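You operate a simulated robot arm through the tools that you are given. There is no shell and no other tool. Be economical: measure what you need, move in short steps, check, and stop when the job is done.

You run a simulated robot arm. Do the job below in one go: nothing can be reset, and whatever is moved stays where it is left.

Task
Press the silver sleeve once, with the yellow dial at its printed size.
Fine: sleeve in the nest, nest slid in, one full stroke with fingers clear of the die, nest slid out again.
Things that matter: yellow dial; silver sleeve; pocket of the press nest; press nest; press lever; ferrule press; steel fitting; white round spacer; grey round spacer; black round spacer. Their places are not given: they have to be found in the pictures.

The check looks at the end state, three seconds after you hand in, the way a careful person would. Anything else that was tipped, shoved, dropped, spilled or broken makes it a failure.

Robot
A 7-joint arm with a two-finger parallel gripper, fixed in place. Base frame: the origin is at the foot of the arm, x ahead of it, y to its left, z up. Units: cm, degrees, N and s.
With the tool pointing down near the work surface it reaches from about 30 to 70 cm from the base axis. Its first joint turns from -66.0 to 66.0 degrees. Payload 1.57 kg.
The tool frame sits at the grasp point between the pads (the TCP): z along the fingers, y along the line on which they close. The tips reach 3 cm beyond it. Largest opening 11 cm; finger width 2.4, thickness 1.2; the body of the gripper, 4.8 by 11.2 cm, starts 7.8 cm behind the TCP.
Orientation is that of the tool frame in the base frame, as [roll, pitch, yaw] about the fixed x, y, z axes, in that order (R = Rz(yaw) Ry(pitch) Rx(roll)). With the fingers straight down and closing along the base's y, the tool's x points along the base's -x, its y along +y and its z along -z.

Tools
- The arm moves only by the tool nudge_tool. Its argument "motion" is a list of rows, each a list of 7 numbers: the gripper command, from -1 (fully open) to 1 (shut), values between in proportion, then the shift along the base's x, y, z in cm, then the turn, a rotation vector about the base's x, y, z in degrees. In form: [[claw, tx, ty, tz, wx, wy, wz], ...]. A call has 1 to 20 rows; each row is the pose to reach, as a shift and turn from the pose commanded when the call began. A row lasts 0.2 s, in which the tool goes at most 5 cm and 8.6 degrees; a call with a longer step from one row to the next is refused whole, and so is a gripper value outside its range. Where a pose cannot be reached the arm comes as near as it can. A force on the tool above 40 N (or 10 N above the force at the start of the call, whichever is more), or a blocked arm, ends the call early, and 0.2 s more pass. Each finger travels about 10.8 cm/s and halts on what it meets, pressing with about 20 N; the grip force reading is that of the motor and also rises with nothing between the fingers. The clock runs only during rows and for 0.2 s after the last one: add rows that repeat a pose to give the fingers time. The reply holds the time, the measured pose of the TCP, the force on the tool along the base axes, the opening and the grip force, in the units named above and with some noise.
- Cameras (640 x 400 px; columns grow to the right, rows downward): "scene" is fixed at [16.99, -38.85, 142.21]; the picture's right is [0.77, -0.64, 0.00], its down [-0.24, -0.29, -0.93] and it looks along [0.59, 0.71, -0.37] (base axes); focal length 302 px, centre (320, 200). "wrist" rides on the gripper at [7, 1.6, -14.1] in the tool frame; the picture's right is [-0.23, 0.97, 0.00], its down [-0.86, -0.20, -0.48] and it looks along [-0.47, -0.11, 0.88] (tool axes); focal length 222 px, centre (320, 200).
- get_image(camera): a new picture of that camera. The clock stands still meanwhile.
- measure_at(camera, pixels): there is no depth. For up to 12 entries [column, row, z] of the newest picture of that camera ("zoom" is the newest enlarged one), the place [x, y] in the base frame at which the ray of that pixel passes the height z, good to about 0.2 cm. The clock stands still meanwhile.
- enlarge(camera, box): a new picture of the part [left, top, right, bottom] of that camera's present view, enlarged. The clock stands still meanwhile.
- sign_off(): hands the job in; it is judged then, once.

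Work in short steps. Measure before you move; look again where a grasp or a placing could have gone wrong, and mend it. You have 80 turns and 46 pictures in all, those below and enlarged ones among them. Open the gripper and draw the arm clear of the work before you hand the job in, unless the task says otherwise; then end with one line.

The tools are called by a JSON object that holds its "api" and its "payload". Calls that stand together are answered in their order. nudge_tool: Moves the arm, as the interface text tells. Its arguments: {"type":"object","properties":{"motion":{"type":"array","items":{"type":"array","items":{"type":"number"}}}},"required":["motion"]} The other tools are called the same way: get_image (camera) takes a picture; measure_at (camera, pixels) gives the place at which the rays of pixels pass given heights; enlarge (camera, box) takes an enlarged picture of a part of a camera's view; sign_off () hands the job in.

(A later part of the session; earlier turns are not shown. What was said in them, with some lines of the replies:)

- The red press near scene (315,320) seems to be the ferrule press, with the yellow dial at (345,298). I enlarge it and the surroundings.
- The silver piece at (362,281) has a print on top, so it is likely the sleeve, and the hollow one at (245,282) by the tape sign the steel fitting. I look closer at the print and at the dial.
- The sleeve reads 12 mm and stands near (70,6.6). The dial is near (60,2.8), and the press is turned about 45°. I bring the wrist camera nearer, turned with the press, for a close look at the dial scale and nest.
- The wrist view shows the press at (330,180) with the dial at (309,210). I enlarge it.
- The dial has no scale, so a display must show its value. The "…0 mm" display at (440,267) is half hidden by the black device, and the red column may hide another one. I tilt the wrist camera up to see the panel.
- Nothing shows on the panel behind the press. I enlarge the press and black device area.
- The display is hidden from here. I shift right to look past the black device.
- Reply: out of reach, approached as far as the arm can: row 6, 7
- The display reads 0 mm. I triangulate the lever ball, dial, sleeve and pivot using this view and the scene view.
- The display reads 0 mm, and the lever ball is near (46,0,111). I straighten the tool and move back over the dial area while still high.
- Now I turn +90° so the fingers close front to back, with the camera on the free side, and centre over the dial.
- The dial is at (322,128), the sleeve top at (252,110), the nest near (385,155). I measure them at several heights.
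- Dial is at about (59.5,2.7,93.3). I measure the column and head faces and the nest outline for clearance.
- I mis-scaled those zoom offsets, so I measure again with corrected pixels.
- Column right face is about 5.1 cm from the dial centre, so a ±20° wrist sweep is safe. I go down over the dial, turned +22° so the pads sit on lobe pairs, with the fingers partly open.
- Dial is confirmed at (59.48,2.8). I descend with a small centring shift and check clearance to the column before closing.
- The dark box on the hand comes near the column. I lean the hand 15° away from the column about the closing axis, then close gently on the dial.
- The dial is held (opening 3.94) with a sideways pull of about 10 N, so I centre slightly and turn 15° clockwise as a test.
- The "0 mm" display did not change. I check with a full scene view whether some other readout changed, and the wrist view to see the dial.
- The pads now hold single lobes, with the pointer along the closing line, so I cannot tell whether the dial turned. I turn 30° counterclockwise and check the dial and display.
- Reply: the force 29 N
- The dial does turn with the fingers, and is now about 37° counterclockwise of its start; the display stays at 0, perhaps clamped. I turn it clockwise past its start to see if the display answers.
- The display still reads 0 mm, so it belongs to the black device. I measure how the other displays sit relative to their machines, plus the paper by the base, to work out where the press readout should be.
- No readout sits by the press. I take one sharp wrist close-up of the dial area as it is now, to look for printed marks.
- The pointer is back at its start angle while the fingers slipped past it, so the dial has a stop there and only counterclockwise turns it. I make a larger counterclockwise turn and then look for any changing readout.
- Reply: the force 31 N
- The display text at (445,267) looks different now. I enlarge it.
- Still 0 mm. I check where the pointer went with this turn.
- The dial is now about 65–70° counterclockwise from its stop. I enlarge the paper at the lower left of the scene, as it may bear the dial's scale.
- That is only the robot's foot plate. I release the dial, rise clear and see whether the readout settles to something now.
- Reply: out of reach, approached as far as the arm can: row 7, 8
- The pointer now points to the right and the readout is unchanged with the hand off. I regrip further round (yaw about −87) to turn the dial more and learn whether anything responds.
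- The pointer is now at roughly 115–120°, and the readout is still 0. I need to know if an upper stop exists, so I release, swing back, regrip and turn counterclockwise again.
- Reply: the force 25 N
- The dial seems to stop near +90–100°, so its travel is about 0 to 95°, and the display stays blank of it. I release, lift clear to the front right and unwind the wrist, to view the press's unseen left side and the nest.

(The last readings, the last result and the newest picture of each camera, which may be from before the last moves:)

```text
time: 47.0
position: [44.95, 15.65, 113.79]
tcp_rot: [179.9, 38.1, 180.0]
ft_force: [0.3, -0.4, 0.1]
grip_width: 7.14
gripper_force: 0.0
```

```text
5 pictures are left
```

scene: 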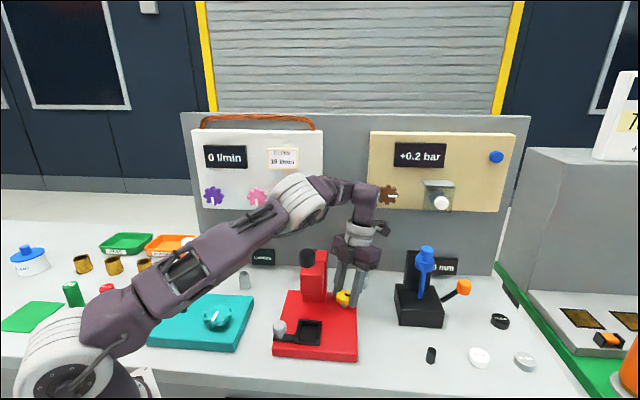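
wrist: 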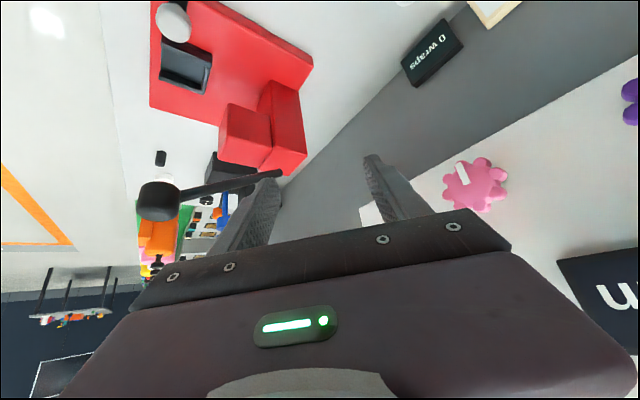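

The press's left side is plain too, so there is no scale there. I go on with the sleeve: cross over at height and turn to yaw −135, keeping the 38° forward tilt to stay clear of column and lever.

{"api": "nudge_tool", "payload": {"motion": [[-0.3, 0, -1, 4, 0, 0, 0], [-0.3, 1, -2, 8, 0, 0, 5], [-0.3, 2, -6, 8, 0, 0, 11], [-0.3, 4, -10, 8, 0, 0, 17], [-0.3, 6, -14, 8, 0, 0, 23], [-0.3, 8, -17, 8, 0, 0, 29], [-0.3, 10, -18, 7, 0, 0, 35], [-0.3, 12, -17, 5, 0, 0, 41], [-0.3, 15, -15.5, 2, 0, 0, 45], [-0.3, 18, -13, -1, 0, 0, 45], [-0.3, 21, -11.5, -4, 0, 0, 45], [-0.3, 23, -10.5, -7, 0, 0, 45], [-0.3, 24.6, -9.87, -10, 0, 0, 45], [-0.3, 24.6, -9.87, -10, 0, 0, 45]]}}

{"api": "get_image", "payload": {"camera": "wrist"}}

```text
time: 50.0
position: [69.66, 5.67, 103.87]
tcp_rot: [-180.0, 37.9, -134.9]
ft_force: [0.2, 0.0, 0.1]
grip_width: 7.19
gripper_force: 0.0
```

```text
4 pictures are left
```

wrist: 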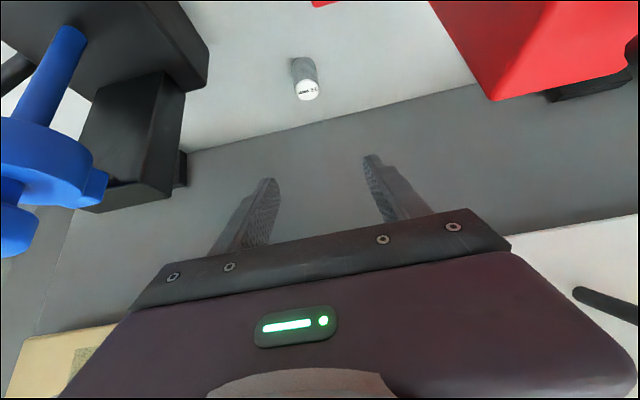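

The sleeve is in view with its top at (307,91) and its foot around (303,65). I measure it from here.

{"api": "measure_at", "payload": {"camera": "wrist", "pixels": [[307, 91, 91.4], [307, 91, 91], [304, 64, 88], [293, 80, 90], [318, 76, 90]]}}

```text
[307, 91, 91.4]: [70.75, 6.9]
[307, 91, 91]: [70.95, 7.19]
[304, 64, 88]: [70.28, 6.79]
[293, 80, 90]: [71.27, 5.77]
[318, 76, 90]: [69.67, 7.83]
```

Sleeve axis is about (70.55,6.85). I descend and close on its upper part, then lift a little.

{"api": "nudge_tool", "payload": {"motion": [[-0.3, 0.05, 0.25, -4, 0, 0, 0], [-0.3, 0.05, 0.25, -8, 0, 0, 0], [-0.3, 0.05, 0.25, -10, 0, 0, 0], [-0.3, 0.05, 0.25, -11.2, 0, 0, 0], [-0.3, 0.05, 0.25, -11.2, 0, 0, 0], [0.2, 0.05, 0.25, -11.2, 0, 0, 0], [0.6, 0.05, 0.25, -11.2, 0, 0, 0], [0.7, 0.05, 0.25, -11.2, 0, 0, 0], [0.7, 0.05, 0.25, -11.2, 0, 0, 0], [0.7, 0.05, 0.25, -11.2, 0, 0, 0]]}}

```text
time: 52.2
position: [69.77, 6.11, 92.67]
tcp_rot: [179.9, 38.0, -135.1]
ft_force: [0.8, 0.2, 0.2]
grip_width: 2.47
gripper_force: 19.5
```

The sleeve is held (opening 2.47). I lift it, carry it along the free lane to the front of the press, and stop before the nest at low height.

{"api": "nudge_tool", "payload": {"motion": [[0.7, 0, 0, 3, 0, 0, 0], [0.7, 0, 0, 7, 0, 0, 0], [0.7, 0, 0, 11, 0, 0, 0], [0.7, 0, 0, 15, 0, 0, 0], [0.7, -3.3, -3.3, 16, 0, 0, 0], [0.7, -6.7, -6.7, 16, 0, 0, 0], [0.7, -10.1, -10.1, 16, 0, 0, 0], [0.7, -13.5, -13.5, 16, 0, 0, 0], [0.7, -16.9, -16.9, 16, 0, 0, 0], [0.7, -20.2, -20.2, 16, 0, 0, 0], [0.7, -23, -18.5, 13.5, 0, 0, 0], [0.7, -25.8, -16.8, 11, 0, 0, 0], [0.7, -28.5, -15.1, 8.5, 0, 0, 0], [0.7, -31.2, -13.4, 6, 0, 0, 0], [0.7, -31.2, -13.4, 4.8, 0, 0, 0], [0.7, -31.2, -13.4, 4.8, 0, 0, 0]]}}

{"api": "enlarge", "payload": {"camera": "scene", "box": [230, 230, 480, 387]}}

```text
time: 55.6
position: [38.44, -7.53, 97.35]
tcp_rot: [-179.9, 38.0, -134.9]
ft_force: [-0.2, -0.4, -0.5]
grip_width: 2.44
gripper_force: 20.2
```

```text
2.55 times, centred on (355, 308) of scene
```

zoom: 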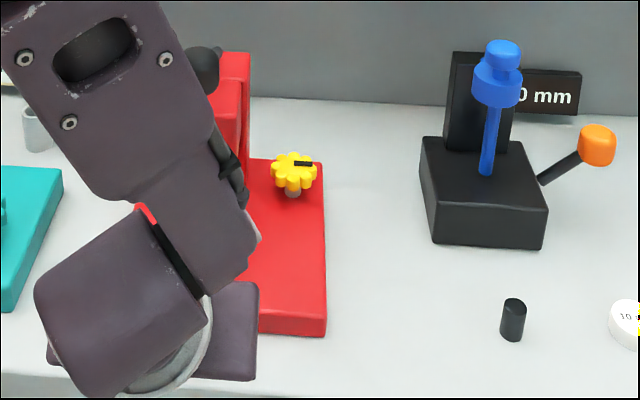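

The arm hides the nest from here, and the dial points right with the readout unchanged. I move the sleeve forward over the pocket and lower in steps, feeling for contact.

{"api": "nudge_tool", "payload": {"motion": [[0.7, 1.5, 1.5, 0, 0, 0, 0], [0.7, 3.2, 3.2, 0, 0, 0, 0], [0.7, 5, 5.1, 0, 0, 0, 0], [0.7, 6.5, 6.6, 0, 0, 0, 0], [0.7, 7.45, 7.6, 0, 0, 0, 0], [0.7, 7.45, 7.6, -0.5, 0, 0, 0], [0.7, 7.45, 7.6, -1.1, 0, 0, 0], [0.7, 7.45, 7.6, -1.1, 0, 0, 0]]}}

```text
time: 57.4
position: [45.87, 0.09, 96.29]
tcp_rot: [180.0, 38.0, -134.9]
ft_force: [-0.1, -0.2, 0.2]
grip_width: 2.46
gripper_force: 19.6
```

{"api": "nudge_tool", "payload": {"motion": [[0.7, 0, 0, -0.2, 0, 0, 0], [0.7, 0, 0, -0.4, 0, 0, 0], [0.7, 0, 0, -0.5, 0, 0, 0], [0.7, 0, 0, -0.5, 0, 0, 0]]}}

```text
time: 58.4
position: [45.96, 0.16, 95.7]
tcp_rot: [180.0, 38.0, -135.0]
ft_force: [2.0, -0.1, 4.6]
grip_width: 2.44
gripper_force: 20.1
```

{"api": "nudge_tool", "payload": {"motion": [[0.7, 0, 0, -0.15, 0, 0, 0], [0.7, 0, 0, -0.15, 0, 0, 0]]}}

{"api": "enlarge", "payload": {"camera": "wrist", "box": [230, 0, 470, 170]}}

```text
time: 59.0
position: [46.02, 0.04, 95.63]
tcp_rot: [180.0, 38.0, -135.0]
ft_force: [1.6, 0.3, 4.8]
grip_width: 2.44
gripper_force: 19.7
```

```text
2.35 times, centred on (350, 85) of wrist
```

zoom: 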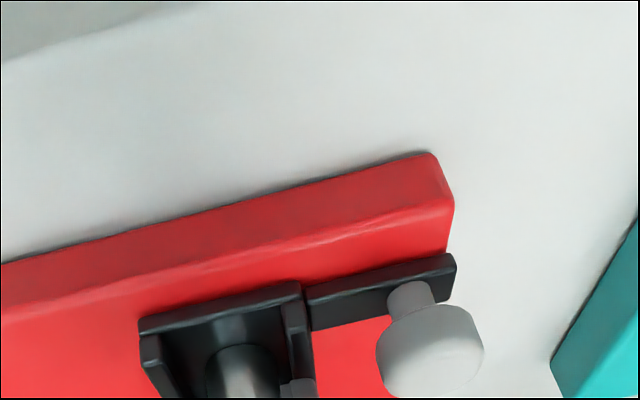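

The sleeve foot sits between the nest walls with light contact. I use this view to measure nest edges and knob.

{"api": "measure_at", "payload": {"camera": "zoom", "pixels": [[430, 350, 94], [430, 350, 95], [411, 290, 92], [140, 325, 91.5], [300, 288, 91.5], [315, 390, 91.5], [242, 350, 91], [455, 260, 91.5], [205, 375, 91], [280, 370, 91], [434, 155, 90]]}}

```text
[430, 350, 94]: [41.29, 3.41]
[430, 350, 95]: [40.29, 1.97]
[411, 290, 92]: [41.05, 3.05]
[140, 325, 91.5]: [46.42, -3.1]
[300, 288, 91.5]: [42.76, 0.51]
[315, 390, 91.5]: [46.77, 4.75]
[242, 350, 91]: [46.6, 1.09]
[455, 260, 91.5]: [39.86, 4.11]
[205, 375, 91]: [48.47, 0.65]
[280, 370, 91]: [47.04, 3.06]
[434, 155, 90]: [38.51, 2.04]
```

The sleeve is centred across the pocket (r) and touching the floor. I open a little, back out along the tool axis, then go up and turn −90° at the left for the nest knob.

{"api": "nudge_tool", "payload": {"motion": [[0.5, 0, 0, 0.05, 0, 0, 0], [0.3, 0, 0, 0.1, 0, 0, 0], [0.2, 0, 0, 0.1, 0, 0, 0], [0.2, 0, 0, 0.1, 0, 0, 0], [0.2, -0.4, -0.4, 0.8, 0, 0, 0], [0.2, -1.3, -1.3, 2.4, 0, 0, 0], [0.2, -2.8, -2.8, 5, 0, 0, 0], [0.2, -4.4, -4.4, 7.9, 0, 0, 0], [0.2, -7, -5.5, 11.5, 0, 0, 0], [0.2, -10, -5, 15, 0, 0, 0], [0.2, -12, -4, 17, 0, 0, 0], [0.2, -12, -4, 17, 0, 0, 0]]}}

{"api": "nudge_tool", "payload": {"motion": [[0, 0, 1, 1, 0, 0, -8], [0, 0, 2, 2, 0, 0, -16], [0, 0, 3, 3, 0, 0, -24], [0, 0, 4, 4, 0, 0, -32], [0, 0, 5.5, 4, 0, 0, -40], [0, 0, 7, 4, 0, 0, -48], [0, 0, 8.5, 4, 0, 0, -56], [0, 0, 10, 4, 0, 0, -64], [0, 0, 11, 4, 0, 0, -72], [0, 0, 12, 4, 0, 0, -80], [0, 0, 12.5, 4, 0, 0, -87], [0, 0, 12.5, 4, 0, 0, -90], [0, 0, 12.5, 4, 0, 0, -90]]}}

```text
time: 61.6
position: [34.24, -3.77, 112.75]
tcp_rot: [180.0, 38.0, -135.0]
ft_force: [-0.6, 0.2, 0.5]
grip_width: 4.41
gripper_force: 0.1
```

```text
time: 64.4
position: [33.99, 8.69, 116.64]
tcp_rot: [-179.9, 38.0, 134.9]
ft_force: [0.0, 0.7, -0.5]
grip_width: 5.51
gripper_force: 0.0
```

I now lower the gripper over the nest knob (about f 32, r 26.6, z 93.7), fingers in front of and behind it, hand leaning left.

{"api": "nudge_tool", "payload": {"motion": [[-0.2, 1.8, -1.1, -4, 0, 0, 0], [-0.2, 3.6, -2.2, -8, 0, 0, 0], [-0.2, 5.2, -3.2, -12, 0, 0, 0], [-0.2, 6.9, -4.15, -15.5, 0, 0, 0], [-0.2, 6.9, -4.15, -18.5, 0, 0, 0], [-0.2, 6.9, -4.15, -20.5, 0, 0, 0], [-0.2, 6.9, -4.15, -21.7, 0, 0, 0], [-0.2, 6.9, -4.15, -21.7, 0, 0, 0]]}}

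```text
time: 66.2
position: [32.66, 7.72, 102.49]
tcp_rot: [179.9, 38.1, 135.1]
ft_force: [0.7, 0.2, -0.5]
grip_width: 6.59
gripper_force: 0.0
out of reach, approached as far as the arm can: row 2, 3, 4, 5, 6, 7, 8
```

That lean is out of reach low down, so I rise again and reduce the lean to 18°.

{"api": "nudge_tool", "payload": {"motion": [[-0.2, 0, 0, 3, 0, 0, 0], [-0.2, 1, 0, 6, 5, 5, 0], [-0.2, 2, -0.5, 8, 9, 9, 0], [-0.2, 4, -1, 8, 14.1, 14.1, 0], [-0.2, 6, -1.5, 8, 14.1, 14.1, 0], [-0.2, 7.5, -2, 6, 14.1, 14.1, 0], [-0.2, 7.5, -2, 4, 14.1, 14.1, 0], [-0.2, 7.5, -2, 4, 14.1, 14.1, 0]]}}

```text
time: 68.0
position: [40.46, 5.92, 106.38]
tcp_rot: [179.9, 18.1, 135.1]
ft_force: [-0.6, 0.5, -0.4]
grip_width: 6.59
gripper_force: 0.1
```

{"api": "nudge_tool", "payload": {"motion": [[-0.2, 0.7, -1.7, -3, 0, 0, 0], [-0.2, 0.7, -1.7, -6.5, 0, 0, 0], [-0.2, 0.7, -1.7, -9.5, 0, 0, 0], [-0.2, 0.7, -1.7, -11.3, 0, 0, 0], [-0.2, 0.7, -1.7, -11.3, 0, 0, 0]]}}

```text
time: 69.2
position: [39.79, 4.16, 97.05]
tcp_rot: [-177.5, 15.5, 135.6]
ft_force: [0.2, 0.7, -0.5]
grip_width: 6.61
gripper_force: 0.1
out of reach, approached as far as the arm can: row 3, 4, 5
```

Close, but still limited. I rise 3 cm, turn yaw 20° back toward the arm's easy side, and try again.

{"api": "nudge_tool", "payload": {"motion": [[-0.2, 0.3, 0, 2, 0, 0, 0], [-0.2, 0.7, 0, 3, 0, 0, 7], [-0.2, 1.2, 0, 3, 0, 0, 14], [-0.2, 1.4, 0.05, 3, 0, 0, 20], [-0.2, 1.4, 0.05, 1, 0, 0, 20], [-0.2, 1.4, 0.05, -1, 0, 0, 20], [-0.2, 1.4, 0.05, -1.9, 0, 0, 20], [-0.2, 1.4, 0.05, -1.9, 0, 0, 20]]}}

```text
time: 71.0
position: [41.26, 4.12, 95.1]
tcp_rot: [-177.3, 15.5, 155.5]
ft_force: [0.4, 0.0, 0.3]
grip_width: 6.62
gripper_force: 0.1
```

Pose reached. I close on the knob and read the opening.

{"api": "nudge_tool", "payload": {"motion": [[0.1, 0, 0, 0, 0, 0, 0], [0.4, 0, 0, 0, 0, 0, 0], [0.7, 0, 0, 0, 0, 0, 0], [0.7, 0, 0, 0, 0, 0, 0], [0.7, 0, 0, 0, 0, 0, 0]]}}

```text
time: 72.2
position: [41.39, 4.36, 95.11]
tcp_rot: [-177.7, 15.5, 155.6]
ft_force: [6.0, 22.9, -7.6]
grip_width: 2.95
gripper_force: 38.9
```

The knob is held (2.95 wide). I slide the nest inward along (+0.7,+0.7) in small steps until it meets its stop.

{"api": "nudge_tool", "payload": {"motion": [[0.7, 0.15, 0.3, 0, 0, 0, 0], [0.7, 0.7, 0.8, 0, 0, 0, 0], [0.7, 1.4, 1.5, 0, 0, 0, 0], [0.7, 2.1, 2.2, 0, 0, 0, 0], [0.7, 2.8, 2.9, 0, 0, 0, 0], [0.7, 3.5, 3.6, 0, 0, 0, 0], [0.7, 3.5, 3.6, 0, 0, 0, 0]]}}

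```text
time: 73.8
position: [44.81, 7.7, 95.15]
tcp_rot: [-177.2, 15.5, 155.5]
ft_force: [7.7, -8.8, -25.6]
grip_width: 2.94
gripper_force: 39.1
```

Moved about 4.8 cm; the tool is pulled down a little, so I ease that off and continue.

{"api": "nudge_tool", "payload": {"motion": [[0.7, 0.15, -0.1, -0.2, 0, 0, 0], [0.7, 0.6, 0.4, -0.2, 0, 0, 0], [0.7, 1.2, 1.0, -0.2, 0, 0, 0], [0.7, 1.7, 1.5, -0.2, 0, 0, 0], [0.7, 2.1, 1.9, -0.2, 0, 0, 0], [0.7, 2.1, 1.9, -0.2, 0, 0, 0]]}}

```text
time: 75.1
position: [46.42, 9.24, 94.98]
tcp_rot: [-176.7, 15.2, 155.1]
ft_force: [-10.8, -2.6, 14.0]
grip_width: 2.97
gripper_force: 39.1
stopped in row 6: the force on the tool passed its limit (the readings are from after the stop); the commanded pose is now the measured one
```

Travel is about 7.0 cm and there is resistance, likely the end stop. I confirm with a slight further push.

{"api": "nudge_tool", "payload": {"motion": [[0.7, 0.2, 0.2, 0, 0, 0, 0], [0.7, 0.5, 0.5, 0, 0, 0, 0], [0.7, 0.8, 0.8, 0, 0, 0, 0], [0.7, 0.8, 0.8, 0, 0, 0, 0]]}}

```text
time: 75.6
position: [46.53, 9.23, 94.84]
tcp_rot: [-176.2, 15.0, 154.9]
ft_force: [-11.1, -2.1, 16.5]
grip_width: 2.96
gripper_force: 38.8
stopped in row 2: the force on the tool passed its limit (the readings are from after the stop); the commanded pose is now the measured one
```

Resistance again; I check with one scene view what stops it (nest, hand, sleeve) and the display.

{"api": "enlarge", "payload": {"camera": "scene", "box": [230, 225, 480, 382]}}

```text
2.55 times, centred on (355, 304) of scene
```

zoom: 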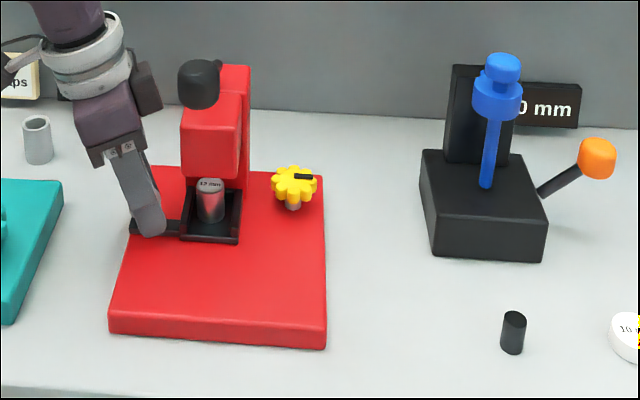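

The nest is fully in against the column, with the sleeve upright under the head. I release the knob and back up clear to the left.

{"api": "nudge_tool", "payload": {"motion": [[0.4, 0, 0, 0, 0, 0, 0], [0, 0, 0, 0, 0, 0, 0], [0, 0, 0, 0, 0, 0, 0], [0, -0.3, 0.3, 2, 0, 0, 0], [0, -0.8, 0.8, 5, 0, 0, 0], [0, -1.8, 1.5, 9, 0, 0, 0], [0, -4, 1.5, 13, 0, 0, 0], [0, -7, 1.5, 16.5, 0, 0, 0], [0, -9, 0, 20, 0, 0, 0], [0, -10, -2, 24, 0, 0, 0], [0, -10, -2, 26, 0, 0, 0], [0, -10, -2, 26, 0, 0, 0]]}}

```text
time: 78.2
position: [36.71, 7.4, 120.67]
tcp_rot: [-176.2, 15.0, 155.1]
ft_force: [1.1, 0.7, -0.9]
grip_width: 5.47
gripper_force: 0.1
```

Now I swing the wrist around (+184°) at height on the way to the dial.

{"api": "nudge_tool", "payload": {"motion": [[0, 0, -1, 0, 0, 0, 8.4], [0, 0, -2, 0, 0, 0, 16.8], [0, 0, -3, 0, 0, 0, 25.2], [0, 0, -4.5, 0, 0, 0, 33.6], [0, 1, -6, 0, 0, 0, 42], [0, 2, -7.5, 0, 0, 0, 50.4], [0, 3, -9, 0, 0, 0, 58.8], [0, 4, -10.5, 0, 0, 0, 67.2], [0, 5, -12, 0, 0, 0, 75.6], [0, 6, -13, 0, 0, 0, 84], [0, 7, -14, 0, 0, 0, 92.4], [0, 8, -14.5, 0, 0, 0, 100], [0, 8, -14.5, 0, 0, 0, 100]]}}

{"api": "nudge_tool", "payload": {"motion": [[0, 1, 0, 0, 0, 0, 8.4], [0, 2, 0, 0, 0, 0, 16.8], [0, 3, 0, 0, 0, 0, 25.2], [0, 4, 0, 0, 0, 0, 33.6], [0, 5, 0, 0, 0, 0, 42], [0, 6, 0, -1, 0, 0, 50.4], [0, 7, 0, -3, 0, 0, 58.8], [-0.3, 8, 0.5, -5, 0, 0, 67.2], [-0.3, 9, 2, -7, 0, 0, 75.6], [-0.3, 10.5, 4, -9, 0, 0, 84], [-0.3, 12.5, 6, -11, 0, 0, 84.5], [-0.3, 14.5, 8, -13, 0, 0, 84.5], [-0.3, 15.3, 9.3, -15, 0, 0, 84.5], [-0.3, 15.3, 9.3, -15, 0, 0, 84.5]]}}

```text
time: 81.0
position: [44.65, -7.27, 120.96]
tcp_rot: [-176.3, 15.0, -104.8]
ft_force: [0.1, -0.2, -0.2]
grip_width: 5.53
gripper_force: 0.1
```

```text
time: 84.0
position: [59.81, 2.12, 105.95]
tcp_rot: [-176.4, 15.1, -20.3]
ft_force: [-0.7, -0.4, 0.1]
grip_width: 7.13
gripper_force: 0.1
```

I descend on the dial, grip a lobe pair, and turn it back clockwise about 38°, to roughly 54° of its 0–92° travel (my best estimate for 12, since no scale is visible).

{"api": "nudge_tool", "payload": {"motion": [[-0.3, 0.15, 0.4, -4, 0, 0, 0], [-0.3, 0.15, 0.4, -8, 0, 0, 0], [-0.3, 0.15, 0.4, -11.1, 0, 0, 0], [-0.3, 0.15, 0.4, -11.1, 0, 0, 0], [0.1, 0.15, 0.4, -11.1, 0, 0, 0], [0.4, 0.15, 0.4, -11.1, 0, 0, 0], [0.4, 0.15, 0.4, -11.1, 0, 0, 0], [0.4, 0.15, 0.4, -11.1, 0, 0, 0]]}}

```text
time: 85.8
position: [60.05, 2.6, 94.57]
tcp_rot: [-176.5, 15.1, -20.4]
ft_force: [-2.1, -5.0, -6.3]
grip_width: 4.04
gripper_force: 45.2
```

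{"api": "nudge_tool", "payload": {"motion": [[0.4, -0.03, -0.06, 0, 0, 0, -8], [0.4, -0.07, -0.11, 0, 0, 0, -16], [0.4, -0.11, -0.17, 0, 0, 0, -24], [0.4, -0.16, -0.21, 0, 0, 0, -32], [0.4, -0.2, -0.25, 0, 0, 0, -38], [0.4, -0.2, -0.25, 0, 0, 0, -38], [0, -0.2, -0.25, 0, 0, 0, -38], [-0.3, -0.2, -0.25, 0, 0, 0, -38], [-0.3, -0.2, -0.25, 0, 0, 0, -38], [-0.3, -0.2, -0.25, 3, 0, 0, -38], [-0.3, -0.2, -0.5, 6, 0, 0, -38], [-0.3, -0.5, -1.5, 9, 0, 0, -38], [-0.3, -1, -3, 12, 0, 0, -38], [-0.3, -3, -5.5, 15, 0, 0, -38], [-0.3, -5, -8, 18, 0, 0, -38], [-0.3, -7, -10, 21, 0, 0, -38], [-0.3, -8, -11, 24, 0, 0, -38], [-0.3, -8, -11, 24, 0, 0, -38]]}}

```text
time: 89.6
position: [51.95, -8.4, 118.84]
tcp_rot: [-176.3, 15.1, -58.4]
ft_force: [-0.4, -0.9, 0.7]
grip_width: 7.15
gripper_force: 0.1
```

Now the lever. I close the fingers, turn back to yaw 155 and hover above the lever ball.

{"api": "nudge_tool", "payload": {"motion": [[0, -1, 0, 1, 0, 0, -8.5], [0.3, -2, 0, 2, 0, 0, -17], [0.6, -3, 0, 3, 0, 0, -25.5], [1, -4, 0, 4, 0, 0, -34], [1, -5, 0, 4, 0, 0, -42.5], [1, -6, 0, 4, 0, 0, -51], [1, -7, 0, 4, 0, 0, -59.5], [1, -7, 0, 4, 0, 0, -68], [1, -7, 0, 4, 0, 0, -76.5], [1, -7, 0, 4, 0, 0, -85], [1, -7, 1, 4, 0, 0, -93.5], [1, -7, 2, 4, 0, 0, -102], [1, -7, 3, 4, 0, 0, -110.5], [1, -7, 4, 4, 0, 0, -119], [1, -7, 5, 4, 0, 0, -127.5], [1, -7, 6, 4, 0, 0, -136], [1, -7, 7, 4, 0, 0, -144], [1, -7, 8.4, 4, 0, 0, -146.5], [1, -7, 8.4, 4, 0, 0, -146.5]]}}

```text
time: 93.6
position: [44.96, -0.1, 122.63]
tcp_rot: [-176.3, 15.2, 155.2]
ft_force: [0.6, -0.6, 0.0]
grip_width: 0.0
gripper_force: 19.6
```

{"api": "nudge_tool", "payload": {"motion": [[1, 0, 0.1, -3, 0, 0, 0], [1, 0, 0.1, -6, 0, 0, 0], [1, 0, 0.1, -7, 0, 0, 0], [1, -0.15, -0.05, -8, 0, 0, 0], [1, -0.3, -0.2, -9, 0, 0, 0], [1, -0.3, -0.2, -9, 0, 0, 0]]}}

```text
time: 95.0
position: [44.47, -0.54, 113.58]
tcp_rot: [-176.1, 15.0, 155.1]
ft_force: [-19.7, -15.9, 12.4]
grip_width: 0.0
gripper_force: 20.2
```

The tip slid to the front of the ball (push mostly backward). I lift, shift 1.5 cm further over the ball, and press down again.

{"api": "nudge_tool", "payload": {"motion": [[1, -0.4, -0.4, 1, 0, 0, 0], [1, -0.4, -0.4, 4, 0, 0, 0], [1, 0.5, 0.5, 5.5, 0, 0, 0], [1, 1.5, 1.4, 5, 0, 0, 0], [1, 1.5, 1.4, 3, 0, 0, 0], [1, 1.5, 1.4, 2, 0, 0, 0], [1, 1.5, 1.4, 1, 0, 0, 0], [1, 1.5, 1.4, 1, 0, 0, 0]]}}

```text
time: 96.8
position: [46.27, 1.06, 114.7]
tcp_rot: [-176.3, 15.0, 155.1]
ft_force: [0.1, 0.6, 0.5]
grip_width: 0.01
gripper_force: 20.1
```

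{"api": "nudge_tool", "payload": {"motion": [[1, 0, 0, -0.6, 0, 0, 0], [1, 0, 0, -1.2, 0, 0, 0], [1, 0, 0, -1.8, 0, 0, 0], [1, 0, 0, -2.4, 0, 0, 0], [1, 0, 0, -2.4, 0, 0, 0]]}}

```text
time: 98.0
position: [46.36, 1.24, 112.35]
tcp_rot: [-176.3, 15.1, 155.0]
ft_force: [-2.2, -0.9, 2.9]
grip_width: 0.0
gripper_force: 20.2
```

Light contact now (2.9 N up). I go on pressing down step by step.

{"api": "nudge_tool", "payload": {"motion": [[1, -0.05, -0.05, -0.8, 0, 0, 0], [1, -0.1, -0.1, -1.6, 0, 0, 0], [1, -0.2, -0.2, -2.4, 0, 0, 0], [1, -0.3, -0.3, -3.2, 0, 0, 0], [1, -0.3, -0.3, -3.2, 0, 0, 0]]}}

```text
time: 99.2
position: [45.96, 0.76, 109.01]
tcp_rot: [-176.2, 15.0, 155.0]
ft_force: [1.0, 0.8, 1.9]
grip_width: 0.0
gripper_force: 20.5
```

The lever follows with little force. I continue downward, shifting a little to stay over the ball.

{"api": "nudge_tool", "payload": {"motion": [[1, -0.2, -0.2, -0.8, 0, 0, 0], [1, -0.4, -0.4, -1.6, 0, 0, 0], [1, -0.5, -0.5, -2.4, 0, 0, 0], [1, -0.5, -0.5, -3.2, 0, 0, 0], [1, -0.4, -0.4, -4, 0, 0, 0], [1, -0.4, -0.4, -4, 0, 0, 0]]}}

```text
time: 100.2
position: [45.45, 0.34, 106.07]
tcp_rot: [-176.3, 15.4, 155.2]
ft_force: [-16.0, 2.1, 25.5]
grip_width: 0.03
gripper_force: 20.0
stopped in row 5: the force on the tool passed its limit (the readings are from after the stop); the commanded pose is now the measured one
```

A stop with 25 N at tip height 103; I push once more to confirm the bottom of the stroke.

{"api": "nudge_tool", "payload": {"motion": [[1, 0, 0, -0.3, 0, 0, 0], [1, 0, 0, -0.6, 0, 0, 0], [1, 0, 0, -0.9, 0, 0, 0], [1, 0, 0, -1.2, 0, 0, 0], [1, 0, 0, -1.2, 0, 0, 0]]}}

```text
time: 100.5
position: [45.5, 0.36, 106.07]
tcp_rot: [-176.4, 15.4, 155.1]
ft_force: [-14.5, 3.0, 23.0]
grip_width: 0.0
gripper_force: 19.7
stopped in row 1: the force on the tool passed its limit (the readings are from after the stop); the commanded pose is now the measured one
```

{"api": "nudge_tool", "payload": {"motion": [[1, 0, 0, 0.3, 0, 0, 0], [1, 0.2, -0.1, 0.1, 0, 0, 0], [1, 0.2, -0.1, -0.1, 0, 0, 0], [1, 0.2, -0.1, -0.2, 0, 0, 0], [1, 0.2, -0.1, -0.3, 0, 0, 0], [1, 0.2, -0.1, -0.4, 0, 0, 0], [1, 0.2, -0.1, -0.5, 0, 0, 0], [1, 0.2, -0.1, -0.6, 0, 0, 0], [1, 0.2, -0.1, -0.6, 0, 0, 0]]}}

```text
time: 101.4
position: [45.6, 0.34, 106.19]
tcp_rot: [-176.5, 15.5, 155.1]
ft_force: [-14.3, 4.4, 22.1]
grip_width: 0.03
gripper_force: 20.0
stopped in row 4: the force on the tool passed its limit (the readings are from after the stop); the commanded pose is now the measured one
```

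The stop is rigid, so the stroke is complete. I rise slowly so that the lever can return, then look with the last picture.

{"api": "nudge_tool", "payload": {"motion": [[1, 0, 0, 1, 0, 0, 0], [1, 0, 0, 2, 0, 0, 0], [1, 0, 0, 3.5, 0, 0, 0], [1, 0, 0, 5, 0, 0, 0], [1, 0, 0, 7, 0, 0, 0], [1, -0.5, -0.5, 9, 0, 0, 0], [0.5, -1.5, 0, 12, 0, 0, 0], [0, -4, 2, 14.5, 0, 0, 0], [0, -7, 4, 14.5, 0, 0, 0], [0, -9, 6.5, 14.5, 0, 0, 0], [0, -9, 6.5, 14.5, 0, 0, 0]]}}

{"api": "enlarge", "payload": {"camera": "scene", "box": [230, 225, 480, 382]}}

```text
time: 103.8
position: [36.86, 6.85, 120.69]
tcp_rot: [-176.3, 15.5, 155.1]
ft_force: [-0.1, -0.1, 0.3]
grip_width: 5.5
gripper_force: 0.0
```

```text
2.55 times, centred on (355, 304) of scene
```

zoom: 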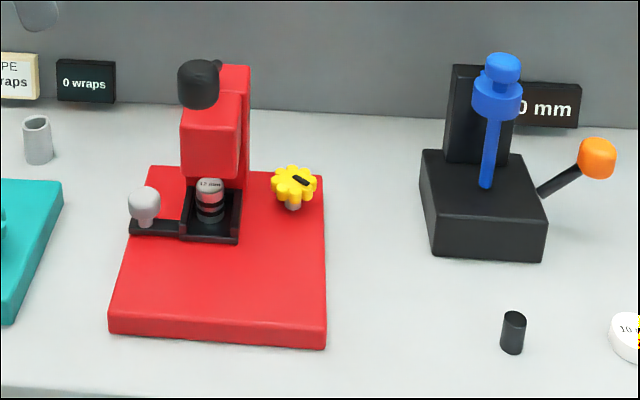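

The lever is back up and the sleeve shows press rings; the nest is still in. I retrace the path to the knob and grip it.

{"api": "nudge_tool", "payload": {"motion": [[0, 0.3, 1.2, -3, 0, 0, 0], [-0.1, 0.67, 2.38, -5.85, 0, 0, 0], [-0.1, 2.67, 3.88, -9.35, 0, 0, 0], [-0.1, 5.67, 3.88, -12.5, 0, 0, 0], [-0.1, 7.87, 3.88, -16.5, 0, 0, 0], [-0.1, 8.87, 3.18, -20.5, 0, 0, 0], [-0.1, 9.37, 2.68, -23.6, 0, 0, 0], [-0.1, 9.67, 2.38, -25.6, 0, 0, 0], [-0.1, 9.67, 2.38, -25.6, 0, 0, 0], [0.3, 9.67, 2.38, -25.6, 0, 0, 0], [0.7, 9.67, 2.38, -25.6, 0, 0, 0], [0.7, 9.67, 2.38, -25.6, 0, 0, 0], [0.7, 9.67, 2.38, -25.6, 0, 0, 0]]}}

```text
time: 106.6
position: [46.53, 9.11, 94.95]
tcp_rot: [-176.4, 15.5, 154.9]
ft_force: [-0.9, -2.7, -7.2]
grip_width: 2.97
gripper_force: 39.2
```

The knob is held (2.97). I pull the nest out slowly along (−0.7,−0.7).

{"api": "nudge_tool", "payload": {"motion": [[0.7, -0.3, -0.3, -0.05, 0, 0, 0], [0.7, -0.8, -0.8, -0.05, 0, 0, 0], [0.7, -1.3, -1.3, -0.05, 0, 0, 0], [0.7, -1.8, -1.8, -0.05, 0, 0, 0], [0.7, -2.3, -2.3, -0.05, 0, 0, 0], [0.7, -2.8, -2.8, -0.05, 0, 0, 0], [0.7, -3.3, -3.3, -0.05, 0, 0, 0], [0.7, -3.8, -3.8, -0.05, 0, 0, 0], [0.7, -4.2, -4.2, -0.05, 0, 0, 0], [0.7, -4.2, -4.2, -0.05, 0, 0, 0]]}}

```text
time: 108.8
position: [42.21, 5.0, 94.91]
tcp_rot: [-176.4, 15.3, 154.9]
ft_force: [15.3, -14.6, -1.0]
grip_width: 2.96
gripper_force: 38.7
```

{"api": "nudge_tool", "payload": {"motion": [[0.7, 0.1, -0.25, 0, 0, 0, 0], [0.7, -0.2, -0.5, 0, 0, 0, 0], [0.7, -0.5, -0.8, 0, 0, 0, 0], [0.7, -0.75, -1.05, 0, 0, 0, 0], [0.7, -0.95, -1.25, 0, 0, 0, 0], [0.7, -0.95, -1.25, 0, 0, 0, 0]]}}

```text
time: 109.8
position: [41.55, 4.25, 94.84]
tcp_rot: [-176.8, 15.5, 155.5]
ft_force: [-2.8, 7.7, -4.6]
grip_width: 2.97
gripper_force: 38.9
stopped in row 5: the force on the tool passed its limit (the readings are from after the stop); the commanded pose is now the measured one
```

The outer stop is met at (41.55,4.25), where the knob began, so the nest is out. I open and withdraw up and to the left, clear of the work.

{"api": "nudge_tool", "payload": {"motion": [[0.4, 0, 0, 0, 0, 0, 0], [0, 0, 0, 0, 0, 0, 0], [-0.1, 0, 0, 0, 0, 0, 0], [-0.1, -0.3, 0.3, 2, 0, 0, 0], [-0.1, -0.8, 0.8, 5, 0, 0, 0], [-0.1, -1.8, 1.5, 9, 0, 0, 0], [-0.1, -3.5, 2, 13, 0, 0, 0], [-0.1, -5, 2, 17, 0, 0, 0], [-0.1, -6, 2, 21, 0, 0, 0], [-0.5, -6.5, 2, 25, 0, 0, 0], [-1, -6.5, 2, 28, 0, 0, 0], [-1, -6.5, 2, 28, 0, 0, 0]]}}

```text
time: 112.4
position: [35.0, 6.17, 122.94]
tcp_rot: [-176.6, 15.4, 155.4]
ft_force: [-0.1, 0.3, 0.6]
grip_width: 11.01
gripper_force: 0.1
```

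The arm is clear with the gripper open, so I hand in the job.

{"api": "sign_off", "payload": {}}

```text
The job is handed in.
```

The silver 12 mm sleeve was pressed once with a full stroke and the nest slid out again, but the yellow dial is a guess: I found no scale on it and no readout that followed it, so I left it at about 54° of its roughly 92° travel, and it may not be at 12 mm.
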